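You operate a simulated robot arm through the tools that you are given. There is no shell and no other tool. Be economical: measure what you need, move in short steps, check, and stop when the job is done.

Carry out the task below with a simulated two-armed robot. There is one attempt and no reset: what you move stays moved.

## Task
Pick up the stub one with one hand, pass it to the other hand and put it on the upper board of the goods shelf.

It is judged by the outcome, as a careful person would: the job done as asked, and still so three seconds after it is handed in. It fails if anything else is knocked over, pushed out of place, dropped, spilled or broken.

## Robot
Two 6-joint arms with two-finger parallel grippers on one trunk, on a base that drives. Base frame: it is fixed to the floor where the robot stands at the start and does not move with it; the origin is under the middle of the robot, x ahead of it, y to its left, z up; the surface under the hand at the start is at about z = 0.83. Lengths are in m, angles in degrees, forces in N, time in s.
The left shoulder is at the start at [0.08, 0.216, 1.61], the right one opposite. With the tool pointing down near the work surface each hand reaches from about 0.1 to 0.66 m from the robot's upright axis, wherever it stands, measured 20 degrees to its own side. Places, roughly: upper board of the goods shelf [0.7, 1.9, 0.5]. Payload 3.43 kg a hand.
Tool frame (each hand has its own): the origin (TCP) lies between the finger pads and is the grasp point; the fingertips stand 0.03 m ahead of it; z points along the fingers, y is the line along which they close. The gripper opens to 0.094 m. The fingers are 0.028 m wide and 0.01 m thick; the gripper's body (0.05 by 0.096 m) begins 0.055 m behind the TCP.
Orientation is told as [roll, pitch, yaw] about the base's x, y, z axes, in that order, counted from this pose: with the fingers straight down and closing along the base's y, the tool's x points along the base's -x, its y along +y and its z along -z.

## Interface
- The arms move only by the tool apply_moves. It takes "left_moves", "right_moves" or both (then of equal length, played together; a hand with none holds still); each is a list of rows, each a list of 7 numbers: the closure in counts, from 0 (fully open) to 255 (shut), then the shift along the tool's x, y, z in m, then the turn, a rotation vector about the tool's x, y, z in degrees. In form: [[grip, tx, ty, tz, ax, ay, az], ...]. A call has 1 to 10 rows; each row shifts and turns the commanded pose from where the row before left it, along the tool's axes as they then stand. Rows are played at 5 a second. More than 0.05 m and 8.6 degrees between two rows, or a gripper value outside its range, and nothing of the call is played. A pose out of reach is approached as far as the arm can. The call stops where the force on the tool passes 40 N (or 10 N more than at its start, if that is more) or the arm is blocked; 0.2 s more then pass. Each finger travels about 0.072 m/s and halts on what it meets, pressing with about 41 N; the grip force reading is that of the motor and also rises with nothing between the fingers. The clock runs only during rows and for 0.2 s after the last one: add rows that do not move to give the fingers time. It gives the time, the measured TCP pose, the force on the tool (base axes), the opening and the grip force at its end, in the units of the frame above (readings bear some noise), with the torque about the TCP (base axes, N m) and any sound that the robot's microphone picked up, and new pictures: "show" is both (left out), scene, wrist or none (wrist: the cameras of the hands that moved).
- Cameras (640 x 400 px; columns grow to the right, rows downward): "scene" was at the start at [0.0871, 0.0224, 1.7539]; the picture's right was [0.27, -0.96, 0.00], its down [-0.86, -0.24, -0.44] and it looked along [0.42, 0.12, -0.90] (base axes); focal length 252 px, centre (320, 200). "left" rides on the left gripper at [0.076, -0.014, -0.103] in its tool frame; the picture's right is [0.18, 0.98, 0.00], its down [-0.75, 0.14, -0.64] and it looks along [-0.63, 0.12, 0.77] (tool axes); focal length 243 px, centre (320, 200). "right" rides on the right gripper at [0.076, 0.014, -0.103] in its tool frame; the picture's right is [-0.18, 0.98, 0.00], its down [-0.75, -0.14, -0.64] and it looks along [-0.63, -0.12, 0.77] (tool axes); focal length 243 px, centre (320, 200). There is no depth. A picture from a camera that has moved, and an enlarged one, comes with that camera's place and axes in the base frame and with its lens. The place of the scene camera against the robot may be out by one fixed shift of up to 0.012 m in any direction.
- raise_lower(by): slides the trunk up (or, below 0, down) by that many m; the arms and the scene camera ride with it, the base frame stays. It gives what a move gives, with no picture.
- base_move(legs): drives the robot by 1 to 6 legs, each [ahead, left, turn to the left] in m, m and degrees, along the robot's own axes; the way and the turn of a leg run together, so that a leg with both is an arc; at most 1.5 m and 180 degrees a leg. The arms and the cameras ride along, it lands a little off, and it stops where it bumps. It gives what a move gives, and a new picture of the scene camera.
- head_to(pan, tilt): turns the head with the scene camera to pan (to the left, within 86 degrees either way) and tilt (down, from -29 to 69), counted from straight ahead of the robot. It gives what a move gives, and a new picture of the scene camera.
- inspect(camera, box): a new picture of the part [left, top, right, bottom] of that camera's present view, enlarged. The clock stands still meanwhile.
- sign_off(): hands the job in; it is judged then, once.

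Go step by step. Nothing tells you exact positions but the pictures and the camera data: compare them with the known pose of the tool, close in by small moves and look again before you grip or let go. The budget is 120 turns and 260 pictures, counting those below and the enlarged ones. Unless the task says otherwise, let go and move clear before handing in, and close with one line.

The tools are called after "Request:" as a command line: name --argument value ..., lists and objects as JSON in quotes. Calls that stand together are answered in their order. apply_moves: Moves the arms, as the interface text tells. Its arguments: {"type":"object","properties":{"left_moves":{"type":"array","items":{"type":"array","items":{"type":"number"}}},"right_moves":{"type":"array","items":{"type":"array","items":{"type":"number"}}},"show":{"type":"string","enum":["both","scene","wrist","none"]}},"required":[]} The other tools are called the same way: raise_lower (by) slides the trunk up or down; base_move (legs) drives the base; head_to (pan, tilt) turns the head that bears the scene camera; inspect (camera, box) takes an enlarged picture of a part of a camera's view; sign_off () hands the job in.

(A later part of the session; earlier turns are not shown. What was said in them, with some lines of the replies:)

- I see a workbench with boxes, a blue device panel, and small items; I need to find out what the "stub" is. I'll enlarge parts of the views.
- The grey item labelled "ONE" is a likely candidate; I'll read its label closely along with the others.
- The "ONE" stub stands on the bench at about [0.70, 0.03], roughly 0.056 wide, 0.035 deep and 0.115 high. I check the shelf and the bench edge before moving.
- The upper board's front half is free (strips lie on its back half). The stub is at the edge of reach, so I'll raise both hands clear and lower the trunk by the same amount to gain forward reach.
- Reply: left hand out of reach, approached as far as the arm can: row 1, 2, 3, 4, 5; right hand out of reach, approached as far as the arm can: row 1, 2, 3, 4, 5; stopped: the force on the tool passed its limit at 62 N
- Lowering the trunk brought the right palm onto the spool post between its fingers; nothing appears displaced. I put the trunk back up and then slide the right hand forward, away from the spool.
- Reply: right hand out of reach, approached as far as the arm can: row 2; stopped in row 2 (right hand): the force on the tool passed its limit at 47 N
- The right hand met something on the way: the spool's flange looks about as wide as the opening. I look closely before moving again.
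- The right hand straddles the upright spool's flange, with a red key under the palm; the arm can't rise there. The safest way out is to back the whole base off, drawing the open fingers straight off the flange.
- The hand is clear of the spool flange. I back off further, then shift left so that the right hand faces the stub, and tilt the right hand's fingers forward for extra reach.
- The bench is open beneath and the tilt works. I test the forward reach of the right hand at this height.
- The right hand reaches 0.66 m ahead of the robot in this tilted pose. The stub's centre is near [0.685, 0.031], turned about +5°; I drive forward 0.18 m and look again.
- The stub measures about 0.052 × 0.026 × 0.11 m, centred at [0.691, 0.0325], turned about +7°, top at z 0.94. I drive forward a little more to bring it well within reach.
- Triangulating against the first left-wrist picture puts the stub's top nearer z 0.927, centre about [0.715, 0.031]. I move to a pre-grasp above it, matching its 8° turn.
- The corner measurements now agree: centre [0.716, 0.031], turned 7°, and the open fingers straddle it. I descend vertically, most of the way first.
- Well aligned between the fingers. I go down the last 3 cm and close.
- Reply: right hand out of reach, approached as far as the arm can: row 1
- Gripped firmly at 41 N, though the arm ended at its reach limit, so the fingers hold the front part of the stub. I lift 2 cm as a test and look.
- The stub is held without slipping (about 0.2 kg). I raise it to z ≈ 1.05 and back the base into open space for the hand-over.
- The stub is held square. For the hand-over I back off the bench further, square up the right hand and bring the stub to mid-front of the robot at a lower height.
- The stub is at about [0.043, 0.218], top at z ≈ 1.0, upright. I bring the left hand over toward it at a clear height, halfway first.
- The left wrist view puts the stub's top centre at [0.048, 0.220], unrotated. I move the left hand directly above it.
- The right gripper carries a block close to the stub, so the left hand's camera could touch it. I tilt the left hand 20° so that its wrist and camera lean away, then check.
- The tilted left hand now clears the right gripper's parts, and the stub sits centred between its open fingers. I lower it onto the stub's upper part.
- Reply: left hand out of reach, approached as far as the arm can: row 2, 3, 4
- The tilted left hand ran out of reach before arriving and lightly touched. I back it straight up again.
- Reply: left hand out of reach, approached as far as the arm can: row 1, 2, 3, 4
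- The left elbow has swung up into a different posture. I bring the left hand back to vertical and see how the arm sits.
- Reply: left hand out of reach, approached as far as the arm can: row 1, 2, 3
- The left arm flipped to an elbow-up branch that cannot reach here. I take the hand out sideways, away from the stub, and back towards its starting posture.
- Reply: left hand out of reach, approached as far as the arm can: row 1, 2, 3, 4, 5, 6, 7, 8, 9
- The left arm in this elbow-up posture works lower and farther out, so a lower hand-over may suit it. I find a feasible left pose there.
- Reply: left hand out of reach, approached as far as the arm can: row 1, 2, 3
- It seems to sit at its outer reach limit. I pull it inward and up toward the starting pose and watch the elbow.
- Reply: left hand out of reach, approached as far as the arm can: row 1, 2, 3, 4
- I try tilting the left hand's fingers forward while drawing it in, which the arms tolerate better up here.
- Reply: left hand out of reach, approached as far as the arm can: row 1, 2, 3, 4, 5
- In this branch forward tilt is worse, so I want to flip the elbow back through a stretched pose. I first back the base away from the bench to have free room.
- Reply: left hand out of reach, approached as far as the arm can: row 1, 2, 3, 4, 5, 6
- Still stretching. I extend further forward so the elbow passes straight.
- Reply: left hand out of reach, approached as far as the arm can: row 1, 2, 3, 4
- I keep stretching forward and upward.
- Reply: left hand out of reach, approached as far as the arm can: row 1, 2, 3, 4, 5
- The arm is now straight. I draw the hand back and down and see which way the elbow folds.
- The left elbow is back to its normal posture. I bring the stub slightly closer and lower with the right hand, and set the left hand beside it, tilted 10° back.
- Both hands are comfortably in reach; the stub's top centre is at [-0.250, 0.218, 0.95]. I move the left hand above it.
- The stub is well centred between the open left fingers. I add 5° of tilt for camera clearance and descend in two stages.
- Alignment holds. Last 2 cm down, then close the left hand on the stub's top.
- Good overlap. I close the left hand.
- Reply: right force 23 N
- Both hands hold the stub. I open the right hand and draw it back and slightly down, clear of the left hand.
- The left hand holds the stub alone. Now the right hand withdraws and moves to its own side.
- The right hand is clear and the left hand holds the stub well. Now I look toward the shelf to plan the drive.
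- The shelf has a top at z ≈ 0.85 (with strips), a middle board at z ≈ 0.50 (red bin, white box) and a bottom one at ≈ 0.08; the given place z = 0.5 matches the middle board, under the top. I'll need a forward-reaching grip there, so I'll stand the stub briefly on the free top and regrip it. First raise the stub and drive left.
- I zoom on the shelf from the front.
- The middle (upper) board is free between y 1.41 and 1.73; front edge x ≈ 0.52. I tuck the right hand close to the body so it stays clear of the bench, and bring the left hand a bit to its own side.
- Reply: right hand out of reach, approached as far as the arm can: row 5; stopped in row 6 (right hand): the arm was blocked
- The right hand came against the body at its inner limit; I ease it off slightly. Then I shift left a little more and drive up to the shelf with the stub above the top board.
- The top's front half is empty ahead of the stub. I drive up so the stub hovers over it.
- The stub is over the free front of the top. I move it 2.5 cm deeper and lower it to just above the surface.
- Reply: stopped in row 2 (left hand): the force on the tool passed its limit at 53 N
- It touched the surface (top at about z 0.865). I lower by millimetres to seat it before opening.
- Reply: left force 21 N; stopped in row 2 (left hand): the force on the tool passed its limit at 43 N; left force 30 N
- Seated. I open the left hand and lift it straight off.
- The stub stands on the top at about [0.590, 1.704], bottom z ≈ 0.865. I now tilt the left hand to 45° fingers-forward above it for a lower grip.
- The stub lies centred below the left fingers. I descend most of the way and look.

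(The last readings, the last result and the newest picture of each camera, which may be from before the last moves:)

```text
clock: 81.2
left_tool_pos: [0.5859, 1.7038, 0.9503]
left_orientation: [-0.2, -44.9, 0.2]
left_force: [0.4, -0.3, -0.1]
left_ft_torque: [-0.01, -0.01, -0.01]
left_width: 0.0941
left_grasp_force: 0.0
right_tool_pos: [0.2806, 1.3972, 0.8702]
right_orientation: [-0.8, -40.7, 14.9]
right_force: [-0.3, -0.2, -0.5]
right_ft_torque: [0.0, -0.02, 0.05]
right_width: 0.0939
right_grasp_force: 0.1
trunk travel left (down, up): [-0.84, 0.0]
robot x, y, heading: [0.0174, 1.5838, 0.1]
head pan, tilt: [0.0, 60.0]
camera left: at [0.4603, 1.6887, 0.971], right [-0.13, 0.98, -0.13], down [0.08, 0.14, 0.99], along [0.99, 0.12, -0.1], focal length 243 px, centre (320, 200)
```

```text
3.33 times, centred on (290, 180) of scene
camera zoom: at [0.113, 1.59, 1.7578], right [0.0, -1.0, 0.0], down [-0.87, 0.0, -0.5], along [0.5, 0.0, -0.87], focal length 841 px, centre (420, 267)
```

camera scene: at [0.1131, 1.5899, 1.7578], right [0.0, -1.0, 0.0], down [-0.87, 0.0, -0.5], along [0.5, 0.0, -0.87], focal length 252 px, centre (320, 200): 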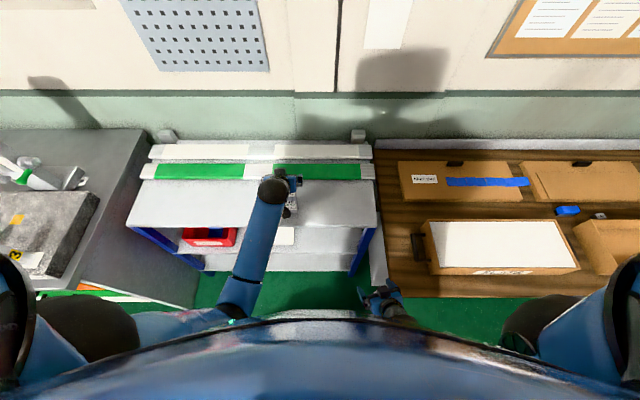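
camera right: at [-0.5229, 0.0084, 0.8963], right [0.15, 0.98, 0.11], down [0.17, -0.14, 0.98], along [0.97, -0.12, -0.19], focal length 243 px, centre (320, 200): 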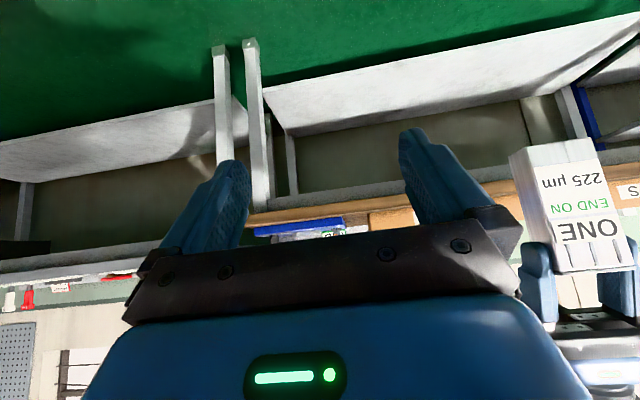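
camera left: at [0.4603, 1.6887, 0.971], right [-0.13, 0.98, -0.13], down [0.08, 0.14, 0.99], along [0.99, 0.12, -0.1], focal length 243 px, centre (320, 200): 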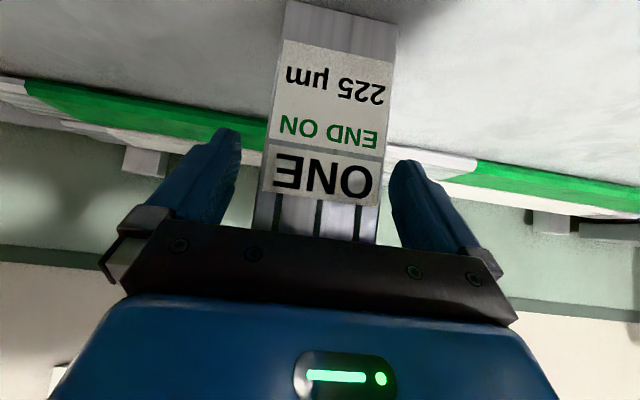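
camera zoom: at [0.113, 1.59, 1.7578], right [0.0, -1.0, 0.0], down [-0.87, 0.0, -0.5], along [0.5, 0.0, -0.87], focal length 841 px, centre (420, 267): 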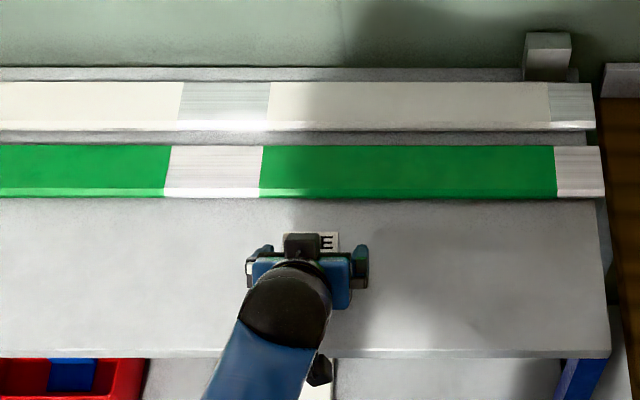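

Aligned. I go down the last 3.3 cm and close on the stub.

Request:
apply_moves --left_moves '[[0, 0.0241, 0, 0.0226, 0, 0, 0], [0, 0, 0, 0, 0, 0, 0], [255, 0, 0, 0, 0, 0, 0], [255, 0, 0, 0, 0, 0, 0], [255, 0, 0, 0, 0, 0, 0], [255, 0, 0, 0, 0, 0, 0]]' --show "wrist"

```text
clock: 82.6
left_tool_pos: [0.5859, 1.7043, 0.9177]
left_orientation: [-0.1, -44.8, 0.1]
left_force: [-0.8, 0.5, 0.0]
left_ft_torque: [0.04, 0.01, -0.02]
left_width: 0.0639
left_grasp_force: 41.6
right_tool_pos: [0.281, 1.3963, 0.8693]
right_orientation: [-0.9, -40.6, 15.1]
right_force: [0.1, -1.1, -0.7]
right_ft_torque: [-0.03, 0.02, -0.01]
right_width: 0.0942
right_grasp_force: 0.0
trunk travel left (down, up): [-0.84, 0.0]
robot x, y, heading: [0.0179, 1.5849, -0.0]
head pan, tilt: [0.0, 60.0]
camera left: at [0.4595, 1.6891, 0.9387], right [-0.13, 0.98, -0.13], down [0.08, 0.14, 0.99], along [0.99, 0.12, -0.1], focal length 243 px, centre (320, 200)
```

left: 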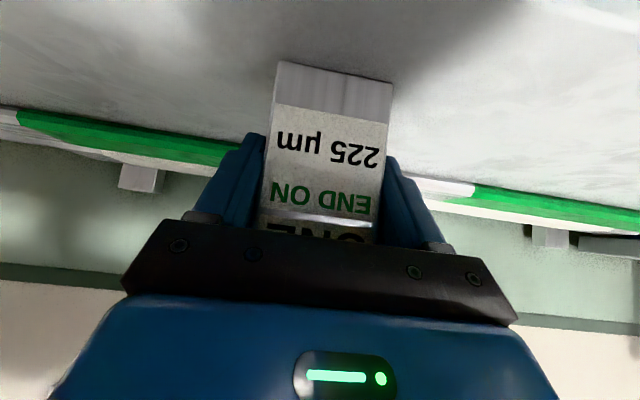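

Gripped; the opening reads slightly wider than before, so I give the fingers a moment, lift 3 cm and check that the stub hangs square.

Request:
apply_moves --left_moves '[[255, 0, 0, 0, 0, 0, 0], [255, -0.0106, 0, -0.0106, 0, 0, 0], [255, -0.0106, 0, -0.0106, 0, 0, 0], [255, 0, 0, 0, 0, 0, 0]]' --show "both"

Request:
inspect --camera "scene" --box '[250, 130, 340, 220]'

```text
clock: 83.6
left_tool_pos: [0.5855, 1.7043, 0.947]
left_orientation: [-0.2, -44.7, 0.1]
left_force: [-0.3, 0.6, -1.8]
left_ft_torque: [-0.05, 0.02, -0.01]
left_width: 0.0639
left_grasp_force: 40.4
right_tool_pos: [0.2806, 1.3969, 0.869]
right_orientation: [-0.9, -40.6, 15.1]
right_force: [0.6, -0.3, -0.1]
right_ft_torque: [0.0, 0.0, -0.01]
right_width: 0.094
right_grasp_force: 0.0
trunk travel left (down, up): [-0.84, 0.0]
robot x, y, heading: [0.0179, 1.5852, 0.1]
head pan, tilt: [0.0, 60.0]
camera scene: at [0.1135, 1.59, 1.7578], right [0.0, -1.0, 0.0], down [-0.87, 0.0, -0.5], along [0.5, 0.0, -0.87], focal length 252 px, centre (320, 200)
camera left: at [0.4595, 1.6891, 0.9678], right [-0.13, 0.98, -0.13], down [0.08, 0.14, 0.99], along [0.99, 0.12, -0.1], focal length 243 px, centre (320, 200)
```

scene: 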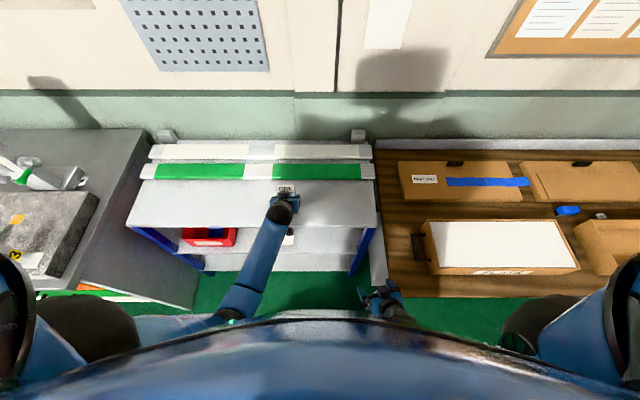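
left: 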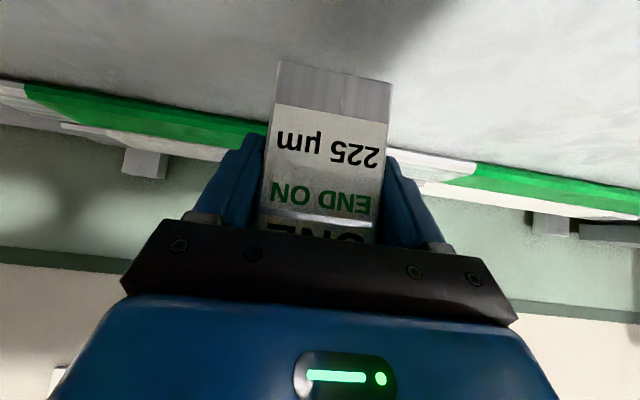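

```text
4.44 times, centred on (295, 175) of scene
camera zoom: at [0.1135, 1.59, 1.7578], right [0.0, -1.0, 0.0], down [-0.87, 0.0, -0.5], along [0.5, 0.0, -0.87], focal length 1121 px, centre (431, 311)
```

zoom: 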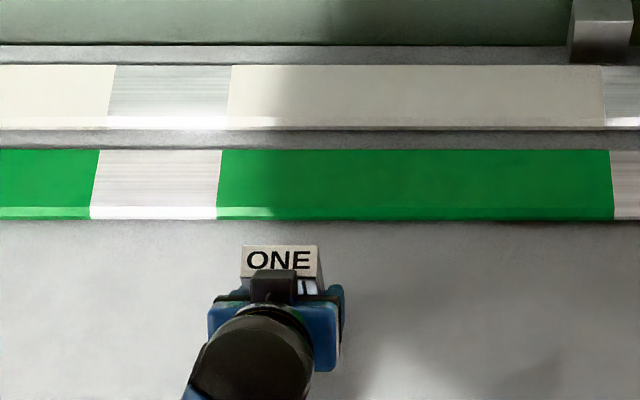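

The stub hangs square and firm. I back the base out 0.35 m, shift the stub to y ≈ 1.57 and lower the trunk 0.36 m for the middle board.

Request:
base_move --legs '[[-0.35, 0, 0]]'

Request:
apply_moves --left_moves '[[255, 0, -0.032, 0, 0, 0, 0], [255, 0, -0.032, 0, 0, 0, 0], [255, 0, -0.032, 0, 0, 0, 0], [255, 0, -0.032, 0, 0, 0, 0], [255, 0, 0, 0, 0, 0, 0]]' --show "none"

Request:
raise_lower --by -0.36

Request:
head_to --pan 0 --tilt 40

Request:
inspect --camera "left" --box '[0, 0, 640, 400]'

```text
clock: 85.8
left_tool_pos: [0.2396, 1.7017, 0.9458]
left_orientation: [-0.2, -44.7, 0.0]
left_force: [0.4, 0.8, -2.2]
left_ft_torque: [-0.01, -0.01, -0.02]
left_width: 0.0642
left_grasp_force: 41.4
right_tool_pos: [-0.0668, 1.3966, 0.8691]
right_orientation: [-0.9, -40.4, 14.7]
right_force: [0.4, 0.8, -0.3]
right_ft_torque: [-0.01, 0.02, 0.0]
right_width: 0.0943
right_grasp_force: 0.0
trunk travel left (down, up): [-0.84, 0.0]
robot x, y, heading: [-0.3333, 1.5831, 0.0]
head pan, tilt: [0.0, 60.0]
camera scene: at [-0.2311, 1.5896, 1.7575], right [0.0, -1.0, 0.0], down [-0.87, 0.0, -0.5], along [0.5, 0.0, -0.87], focal length 252 px, centre (320, 200)
```

scene: 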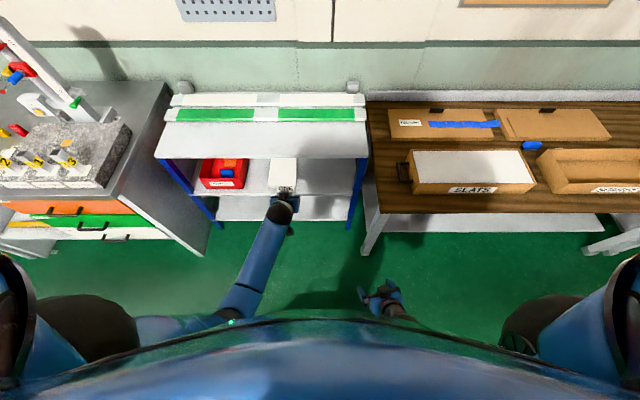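

```text
clock: 87.0
left_tool_pos: [0.2382, 1.5736, 0.9466]
left_orientation: [-0.1, -44.8, 0.1]
left_force: [-0.7, 0.3, -1.0]
left_ft_torque: [0.0, -0.03, 0.02]
left_width: 0.0641
left_grasp_force: 41.2
right_tool_pos: [-0.0673, 1.396, 0.8694]
right_orientation: [-0.9, -40.6, 14.7]
right_force: [-0.6, 0.9, 0.2]
right_ft_torque: [0.03, -0.02, -0.01]
right_width: 0.0943
right_grasp_force: 0.1
trunk travel left (down, up): [-0.84, 0.0]
robot x, y, heading: [-0.3289, 1.5835, 0.1]
head pan, tilt: [0.0, 60.0]
```

```text
clock: 90.5
left_tool_pos: [0.2364, 1.5745, 0.5875]
left_orientation: [-0.1, -44.9, 0.0]
left_force: [0.6, 0.3, -2.5]
left_ft_torque: [0.0, 0.01, -0.02]
left_width: 0.0641
left_grasp_force: 41.5
right_tool_pos: [-0.068, 1.3955, 0.5109]
right_orientation: [-0.9, -40.8, 14.8]
right_force: [0.9, -0.9, 0.6]
right_ft_torque: [-0.02, 0.02, -0.03]
right_width: 0.0938
right_grasp_force: 0.1
trunk travel left (down, up): [-0.48, 0.36]
robot x, y, heading: [-0.3316, 1.5878, 0.1]
head pan, tilt: [0.0, 60.0]
```

```text
clock: 91.4
left_tool_pos: [0.2376, 1.5738, 0.5874]
left_orientation: [-0.2, -44.8, 0.0]
left_force: [0.0, 0.6, -1.5]
left_ft_torque: [0.0, -0.01, 0.01]
left_width: 0.0641
left_grasp_force: 40.7
right_tool_pos: [-0.0688, 1.3962, 0.5091]
right_orientation: [-0.9, -40.7, 14.8]
right_force: [-0.4, -0.5, 0.1]
right_ft_torque: [-0.01, 0.0, 0.03]
right_width: 0.094
right_grasp_force: 0.1
trunk travel left (down, up): [-0.48, 0.36]
robot x, y, heading: [-0.3283, 1.5851, -0.2]
head pan, tilt: [0.0, 40.0]
camera scene: at [-0.2169, 1.5895, 1.4245], right [0.0, -1.0, 0.0], down [-0.64, 0.0, -0.77], along [0.77, 0.0, -0.64], focal length 252 px, centre (320, 200)
```

scene: 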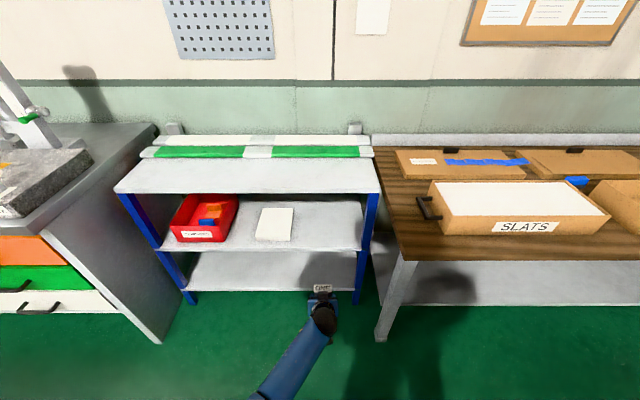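

```text
1.00 times, centred on (320, 200) of left (not enlarged: the box is as wide or as high as the picture)
camera zoom: at [0.1112, 1.5593, 0.6077], right [-0.13, 0.98, -0.13], down [0.08, 0.14, 0.99], along [0.99, 0.12, -0.1], focal length 243 px, centre (320, 200)
```

zoom: 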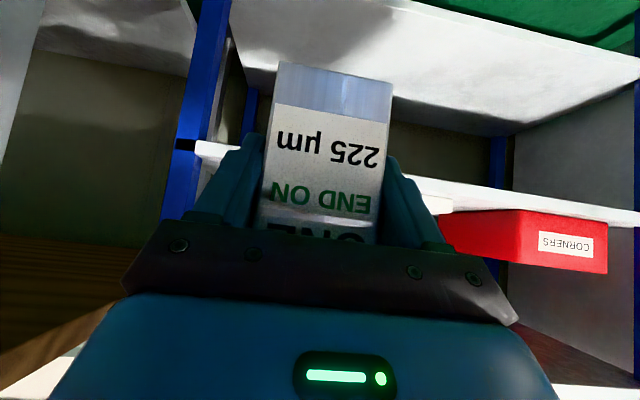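

The middle board's upper face is at z ≈ 0.52. I raise the stub 2.5 cm, reach 3 cm further, shift the base 3 cm left for right-hand clearance, then drive in partway.

Request:
apply_moves --left_moves '[[255, -0.0195, -0.015, 0.0018, 0, 0, 0], [255, -0.0195, -0.015, 0.0018, 0, 0, 0], [255, 0, 0, 0, 0, 0, 0]]' --show "none"

Request:
base_move --legs '[[0, 0.03, 0], [0.2, 0, 0]]'

Request:
inspect --camera "left" --box '[0, 0, 640, 400]'

Request:
inspect --camera "right" --box '[0, 0, 640, 400]'

```text
clock: 92.2
left_tool_pos: [0.2687, 1.544, 0.6116]
left_orientation: [-0.2, -44.7, 0.0]
left_force: [-0.7, 0.2, -1.5]
left_ft_torque: [-0.03, 0.0, -0.01]
left_width: 0.0641
left_grasp_force: 40.6
right_tool_pos: [-0.0679, 1.394, 0.5103]
right_orientation: [-0.8, -40.7, 14.8]
right_force: [-0.5, 0.6, 0.1]
right_ft_torque: [-0.04, 0.01, 0.01]
right_width: 0.0937
right_grasp_force: 0.0
trunk travel left (down, up): [-0.48, 0.36]
robot x, y, heading: [-0.3309, 1.5847, -0.2]
head pan, tilt: [0.0, 40.0]
```

```text
clock: 94.2
left_tool_pos: [0.469, 1.5737, 0.6111]
left_orientation: [0.0, -44.8, 0.0]
left_force: [-0.3, 0.7, -1.3]
left_ft_torque: [0.01, -0.01, -0.02]
left_width: 0.0639
left_grasp_force: 40.6
right_tool_pos: [0.1344, 1.4253, 0.5106]
right_orientation: [-0.9, -40.6, 14.9]
right_force: [1.0, -0.6, -0.2]
right_ft_torque: [-0.02, -0.01, 0.01]
right_width: 0.094
right_grasp_force: 0.1
trunk travel left (down, up): [-0.48, 0.36]
robot x, y, heading: [-0.127, 1.6127, 0.1]
head pan, tilt: [0.0, 40.0]
camera scene: at [-0.0152, 1.6194, 1.4246], right [0.0, -1.0, 0.0], down [-0.64, 0.0, -0.77], along [0.77, 0.0, -0.64], focal length 252 px, centre (320, 200)
```

scene: 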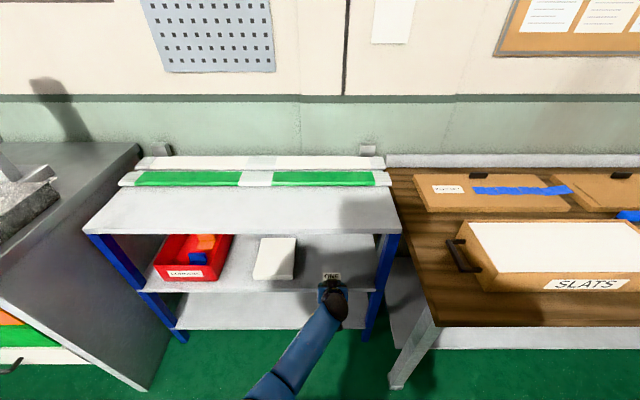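

```text
1.00 times, centred on (320, 200) of left (not enlarged: the box is as wide or as high as the picture)
camera zoom: at [0.3431, 1.5589, 0.6323], right [-0.13, 0.98, -0.13], down [0.08, 0.14, 0.99], along [0.99, 0.12, -0.1], focal length 243 px, centre (320, 200)
```

zoom: 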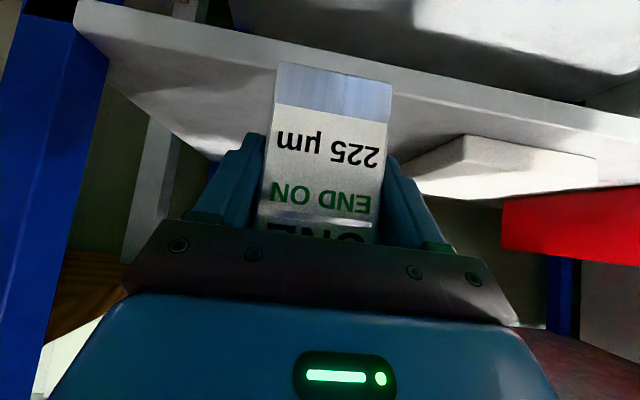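

```text
1.00 times, centred on (320, 200) of right (not enlarged: the box is as wide or as high as the picture)
camera zoom: at [0.0106, 1.4088, 0.5369], right [-0.11, 0.99, 0.11], down [0.18, -0.09, 0.98], along [0.98, 0.12, -0.17], focal length 243 px, centre (320, 200)
```

zoom: 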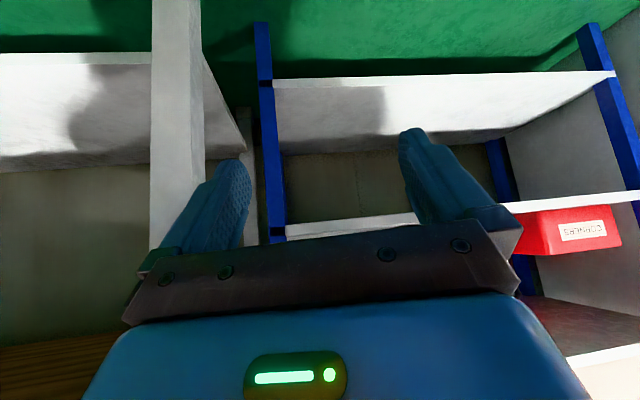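

The stub clears the board edge by about 3 cm. I drive in the remaining 14 cm.

Request:
base_move --legs '[[0.14, 0, 0]]'

Request:
inspect --camera "left" --box '[0, 0, 640, 400]'

Request:
head_to --pan 0 --tilt 55

```text
clock: 95.5
left_tool_pos: [0.6076, 1.5746, 0.6112]
left_orientation: [-0.1, -44.7, 0.0]
left_force: [0.6, 0.4, -1.5]
left_ft_torque: [-0.02, 0.0, -0.04]
left_width: 0.0639
left_grasp_force: 41.2
right_tool_pos: [0.274, 1.4266, 0.5107]
right_orientation: [-0.9, -40.6, 14.7]
right_force: [-0.7, 0.7, 0.4]
right_ft_torque: [-0.01, 0.02, 0.03]
right_width: 0.0942
right_grasp_force: 0.0
trunk travel left (down, up): [-0.48, 0.36]
robot x, y, heading: [0.0118, 1.6138, 0.2]
head pan, tilt: [0.0, 40.0]
camera scene: at [0.1241, 1.6192, 1.4246], right [0.0, -1.0, 0.0], down [-0.64, 0.0, -0.77], along [0.77, 0.0, -0.64], focal length 252 px, centre (320, 200)
```

scene: 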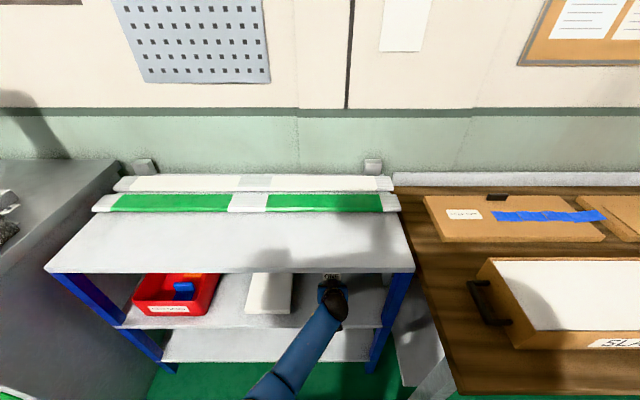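

```text
1.00 times, centred on (320, 200) of left (not enlarged: the box is as wide or as high as the picture)
camera zoom: at [0.4826, 1.559, 0.6323], right [-0.13, 0.98, -0.13], down [0.08, 0.14, 0.99], along [0.99, 0.12, -0.1], focal length 243 px, centre (320, 200)
```

zoom: 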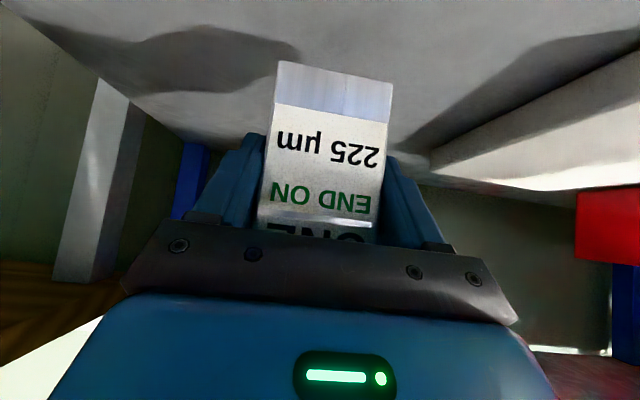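

```text
clock: 96.3
left_tool_pos: [0.6074, 1.5737, 0.6119]
left_orientation: [-0.1, -44.7, -0.1]
left_force: [-0.3, -0.3, -0.3]
left_ft_torque: [-0.03, 0.0, -0.01]
left_width: 0.0639
left_grasp_force: 40.6
right_tool_pos: [0.2724, 1.4257, 0.5098]
right_orientation: [-0.8, -40.6, 14.8]
right_force: [0.6, 0.0, 0.1]
right_ft_torque: [0.02, -0.02, 0.0]
right_width: 0.094
right_grasp_force: 0.0
trunk travel left (down, up): [-0.48, 0.36]
robot x, y, heading: [0.0112, 1.6132, 0.1]
head pan, tilt: [0.0, 55.0]
camera scene: at [0.1117, 1.6193, 1.4039], right [0.0, -1.0, 0.0], down [-0.82, 0.0, -0.57], along [0.57, 0.0, -0.82], focal length 252 px, centre (320, 200)
```

scene: 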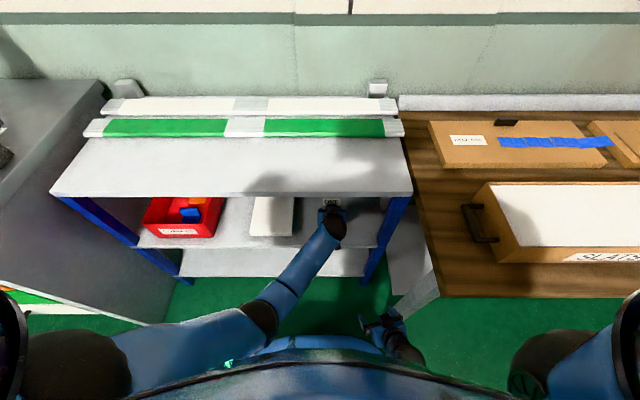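

The stub is over the free part of the board, well clear of the white slab. I lower it slowly.

Request:
apply_moves --left_moves '[[255, 0.005, 0, 0.005, 0, 0, 0], [255, 0.005, 0, 0.005, 0, 0, 0], [255, 0.005, 0, 0.005, 0, 0, 0], [255, 0.0025, 0, 0.0025, 0, 0, 0], [255, 0, 0, 0, 0, 0, 0]]' --show "wrist"

```text
clock: 97.5
left_tool_pos: [0.6087, 1.5737, 0.5874]
left_orientation: [-0.1, -44.8, 0.1]
left_force: [-0.1, 0.2, -1.8]
left_ft_torque: [0.01, -0.03, 0.01]
left_width: 0.0642
left_grasp_force: 41.3
right_tool_pos: [0.2726, 1.4262, 0.5096]
right_orientation: [-0.9, -40.6, 14.7]
right_force: [0.6, 0.3, -0.5]
right_ft_torque: [0.02, 0.01, -0.02]
right_width: 0.0941
right_grasp_force: 0.0
trunk travel left (down, up): [-0.48, 0.36]
robot x, y, heading: [0.0113, 1.6129, 0.0]
head pan, tilt: [0.0, 55.0]
camera left: at [0.4826, 1.5589, 0.6076], right [-0.13, 0.98, -0.13], down [0.08, 0.14, 0.99], along [0.99, 0.12, -0.1], focal length 243 px, centre (320, 200)
```

left: 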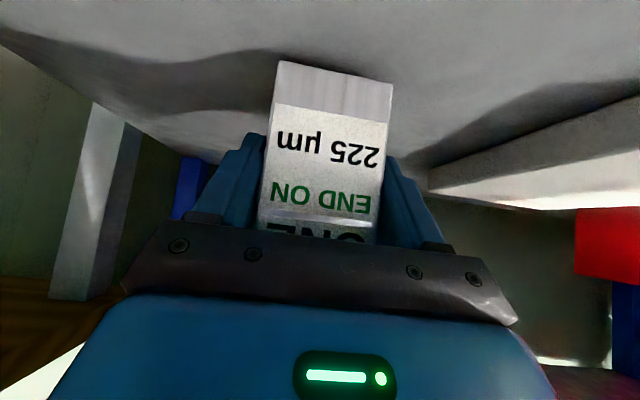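

No contact yet. I continue in small steps, letting the force limit catch the touch.

Request:
apply_moves --left_moves '[[255, 0.0021, 0, 0.0021, 0, 0, 0], [255, 0.0021, 0, 0.0021, 0, 0, 0], [255, 0, 0, 0, 0, 0, 0]]' --show "none"

Request:
apply_moves --left_moves '[[255, 0.0021, 0, 0.0021, 0, 0, 0], [255, 0, 0, 0, 0, 0, 0]]' --show "wrist"

```text
clock: 98.3
left_tool_pos: [0.6085, 1.5741, 0.5822]
left_orientation: [-0.1, -44.8, -0.1]
left_force: [-0.1, 0.6, -1.9]
left_ft_torque: [-0.01, 0.02, -0.03]
left_width: 0.0638
left_grasp_force: 41.2
right_tool_pos: [0.2731, 1.4261, 0.5101]
right_orientation: [-0.9, -40.7, 14.8]
right_force: [0.2, -0.1, 0.0]
right_ft_torque: [0.01, -0.01, -0.03]
right_width: 0.0939
right_grasp_force: 0.0
trunk travel left (down, up): [-0.48, 0.36]
robot x, y, heading: [0.0114, 1.6132, -0.2]
head pan, tilt: [0.0, 55.0]
```

```text
clock: 98.9
left_tool_pos: [0.6095, 1.5737, 0.5789]
left_orientation: [-0.2, -44.9, 0.0]
left_force: [0.1, -1.1, 0.1]
left_ft_torque: [0.09, -0.05, -0.01]
left_width: 0.0639
left_grasp_force: 41.2
right_tool_pos: [0.274, 1.4259, 0.5092]
right_orientation: [-0.9, -40.6, 14.7]
right_force: [0.1, 0.1, -0.2]
right_ft_torque: [0.02, 0.01, -0.03]
right_width: 0.0942
right_grasp_force: 0.0
trunk travel left (down, up): [-0.48, 0.36]
robot x, y, heading: [0.0113, 1.6133, -0.0]
head pan, tilt: [0.0, 55.0]
camera left: at [0.4824, 1.5587, 0.5987], right [-0.13, 0.98, -0.13], down [0.08, 0.14, 0.99], along [0.99, 0.12, -0.1], focal length 243 px, centre (320, 200)
```

left: 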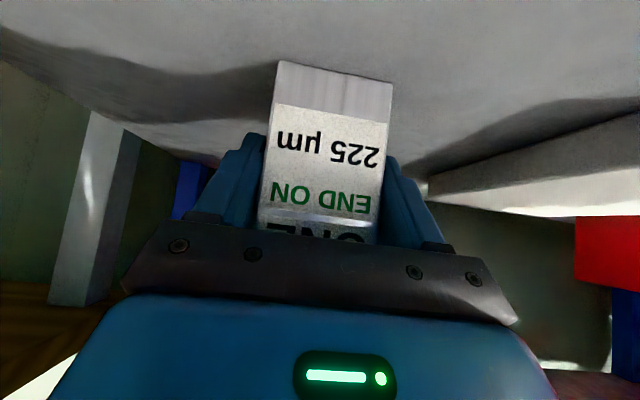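

The weight has just started to transfer (touching). I press one more step to seat it.

Request:
apply_moves --left_moves '[[255, 0.0014, 0, 0.0014, 0, 0, 0], [255, 0, 0, 0, 0, 0, 0]]' --show "none"

```text
clock: 99.5
left_tool_pos: [0.6095, 1.5733, 0.5778]
left_orientation: [-0.2, -45.0, 0.0]
left_force: [-1.0, 0.1, 10.6]
left_ft_torque: [0.47, 0.18, 0.1]
left_width: 0.064
left_grasp_force: 41.0
right_tool_pos: [0.2727, 1.4264, 0.5106]
right_orientation: [-0.9, -40.8, 14.9]
right_force: [-0.4, -0.2, 0.8]
right_ft_torque: [0.02, -0.01, 0.0]
right_width: 0.0939
right_grasp_force: 0.1
trunk travel left (down, up): [-0.48, 0.36]
robot x, y, heading: [0.0129, 1.6166, -0.3]
head pan, tilt: [0.0, 55.0]
```

Seated with about 10 N. I open and draw the hand straight back out.

Request:
apply_moves --left_moves '[[0, 0, 0, 0, 0, 0, 0], [0, 0, 0, 0, 0, 0, 0], [0, 0, 0, 0, 0, 0, 0], [0, 0.0141, 0, -0.0141, 0, 0, 0], [0, 0.0212, 0, -0.0212, 0, 0, 0], [0, 0.0212, 0, -0.0212, 0, 0, 0], [0, 0, 0, 0, 0, 0, 0]]' --show "both"

```text
clock: 101.1
left_tool_pos: [0.5289, 1.5739, 0.5757]
left_orientation: [-0.1, -44.7, -0.1]
left_force: [0.3, -0.3, 0.1]
left_ft_torque: [0.03, -0.01, -0.03]
left_width: 0.094
left_grasp_force: 0.1
right_tool_pos: [0.2741, 1.4256, 0.5094]
right_orientation: [-0.9, -40.6, 14.8]
right_force: [0.2, 0.8, 0.1]
right_ft_torque: [-0.01, 0.01, 0.02]
right_width: 0.0939
right_grasp_force: 0.0
trunk travel left (down, up): [-0.48, 0.36]
robot x, y, heading: [0.013, 1.6147, 0.0]
head pan, tilt: [0.0, 55.0]
camera scene: at [0.1117, 1.6191, 1.4038], right [0.0, -1.0, 0.0], down [-0.82, 0.0, -0.57], along [0.57, 0.0, -0.82], focal length 252 px, centre (320, 200)
camera left: at [0.4022, 1.5592, 0.597], right [-0.13, 0.98, -0.13], down [0.08, 0.14, 0.99], along [0.99, 0.12, -0.1], focal length 243 px, centre (320, 200)
```

scene: 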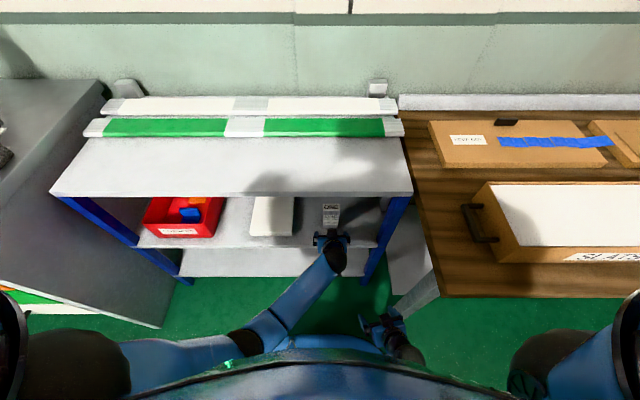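
left: 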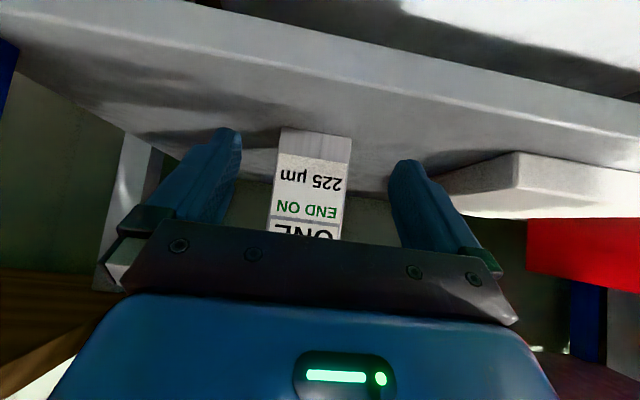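

The stub stands upright on the board. I back the robot away and take a final look at it and the bench.

Request:
base_move --legs '[[-0.4, 0, 0]]'

Request:
head_to --pan -8 --tilt 35

Request:
inspect --camera "scene" --box '[130, 130, 380, 290]'

Request:
inspect --camera "left" --box '[160, 100, 480, 300]'

```text
clock: 103.6
left_tool_pos: [0.1254, 1.5738, 0.5769]
left_orientation: [-0.2, -44.8, 0.0]
left_force: [-0.1, -0.2, -0.7]
left_ft_torque: [0.0, 0.02, 0.02]
left_width: 0.094
left_grasp_force: 0.1
right_tool_pos: [-0.1291, 1.4254, 0.5095]
right_orientation: [-1.0, -40.6, 14.8]
right_force: [-0.6, 0.0, 0.1]
right_ft_torque: [-0.01, 0.0, -0.01]
right_width: 0.0939
right_grasp_force: 0.1
trunk travel left (down, up): [-0.48, 0.36]
robot x, y, heading: [-0.3891, 1.6153, 0.0]
head pan, tilt: [0.0, 55.0]
camera scene: at [-0.2921, 1.6194, 1.4039], right [0.0, -1.0, 0.0], down [-0.82, 0.0, -0.57], along [0.57, 0.0, -0.82], focal length 252 px, centre (320, 200)
```

scene: 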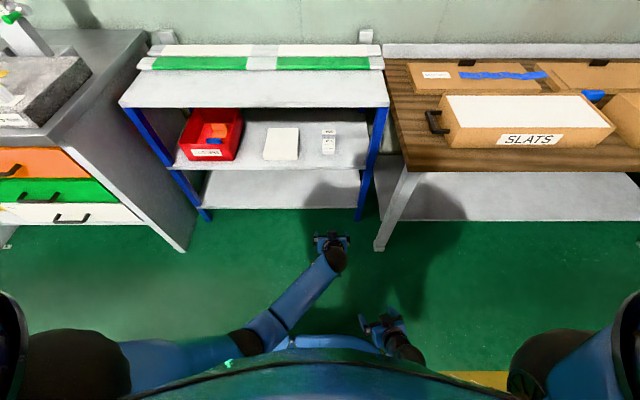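

```text
clock: 104.5
left_tool_pos: [0.1259, 1.5742, 0.5763]
left_orientation: [-0.1, -44.7, 0.0]
left_force: [0.0, 0.6, 0.9]
left_ft_torque: [0.01, -0.03, 0.0]
left_width: 0.0938
left_grasp_force: 0.1
right_tool_pos: [-0.1297, 1.4261, 0.5101]
right_orientation: [-0.9, -40.6, 14.8]
right_force: [0.2, 0.2, 0.2]
right_ft_torque: [0.0, 0.03, -0.03]
right_width: 0.094
right_grasp_force: 0.1
trunk travel left (down, up): [-0.48, 0.36]
robot x, y, heading: [-0.3947, 1.6136, -0.1]
head pan, tilt: [-8.0, 35.0]
camera scene: at [-0.2766, 1.6072, 1.432], right [-0.14, -0.99, 0.0], down [-0.57, 0.08, -0.82], along [0.81, -0.11, -0.57], focal length 252 px, centre (320, 200)
```

scene: 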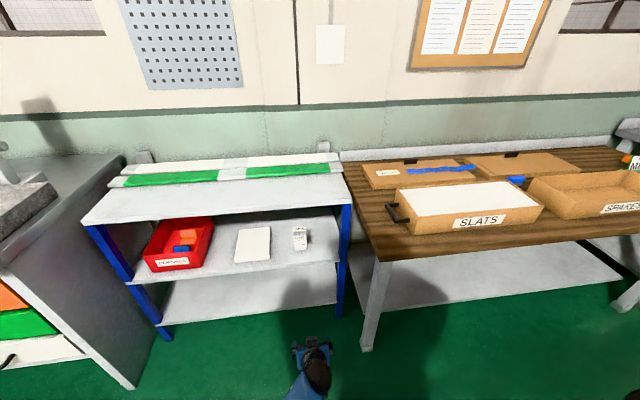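

```text
2.50 times, centred on (255, 210) of scene
camera zoom: at [-0.2766, 1.6072, 1.432], right [-0.14, -0.99, 0.0], down [-0.57, 0.08, -0.82], along [0.81, -0.11, -0.57], focal length 631 px, centre (482, 175)
```

zoom: 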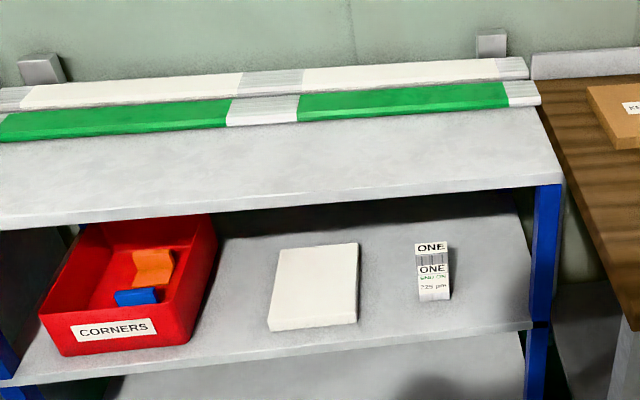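

```text
2.00 times, centred on (320, 200) of left
camera zoom: at [-0.0009, 1.5592, 0.5971], right [-0.13, 0.98, -0.13], down [0.08, 0.14, 0.99], along [0.99, 0.12, -0.1], focal length 485 px, centre (320, 200)
```

zoom: 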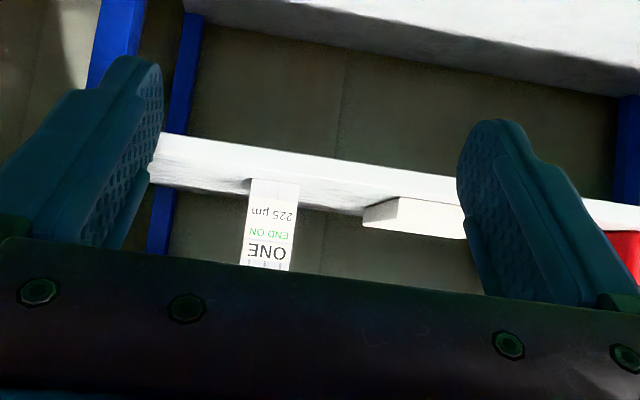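

The "ONE" stub stands upright and clear on the shelf board at z ≈ 0.5. The white slab and the red bin are where they were, and both hands are empty and clear, so I hand in.

Request:
sign_off

```text
The job is handed in.
```

I picked up the stub marked "ONE" with the right hand, passed it to the left, and stood it upright on the shelf board at z ≈ 0.5, with both hands clear before I handed in. I took that middle board to be the "upper board" because its height matches the place you gave; the shelf also has a higher top at z ≈ 0.86. I rested the stub briefly on that top to change the left hand's grip. Early on, the right hand bumped the upright spool on the bench twice (62 N and 47 N), and the spool still stood in place in later pictures.
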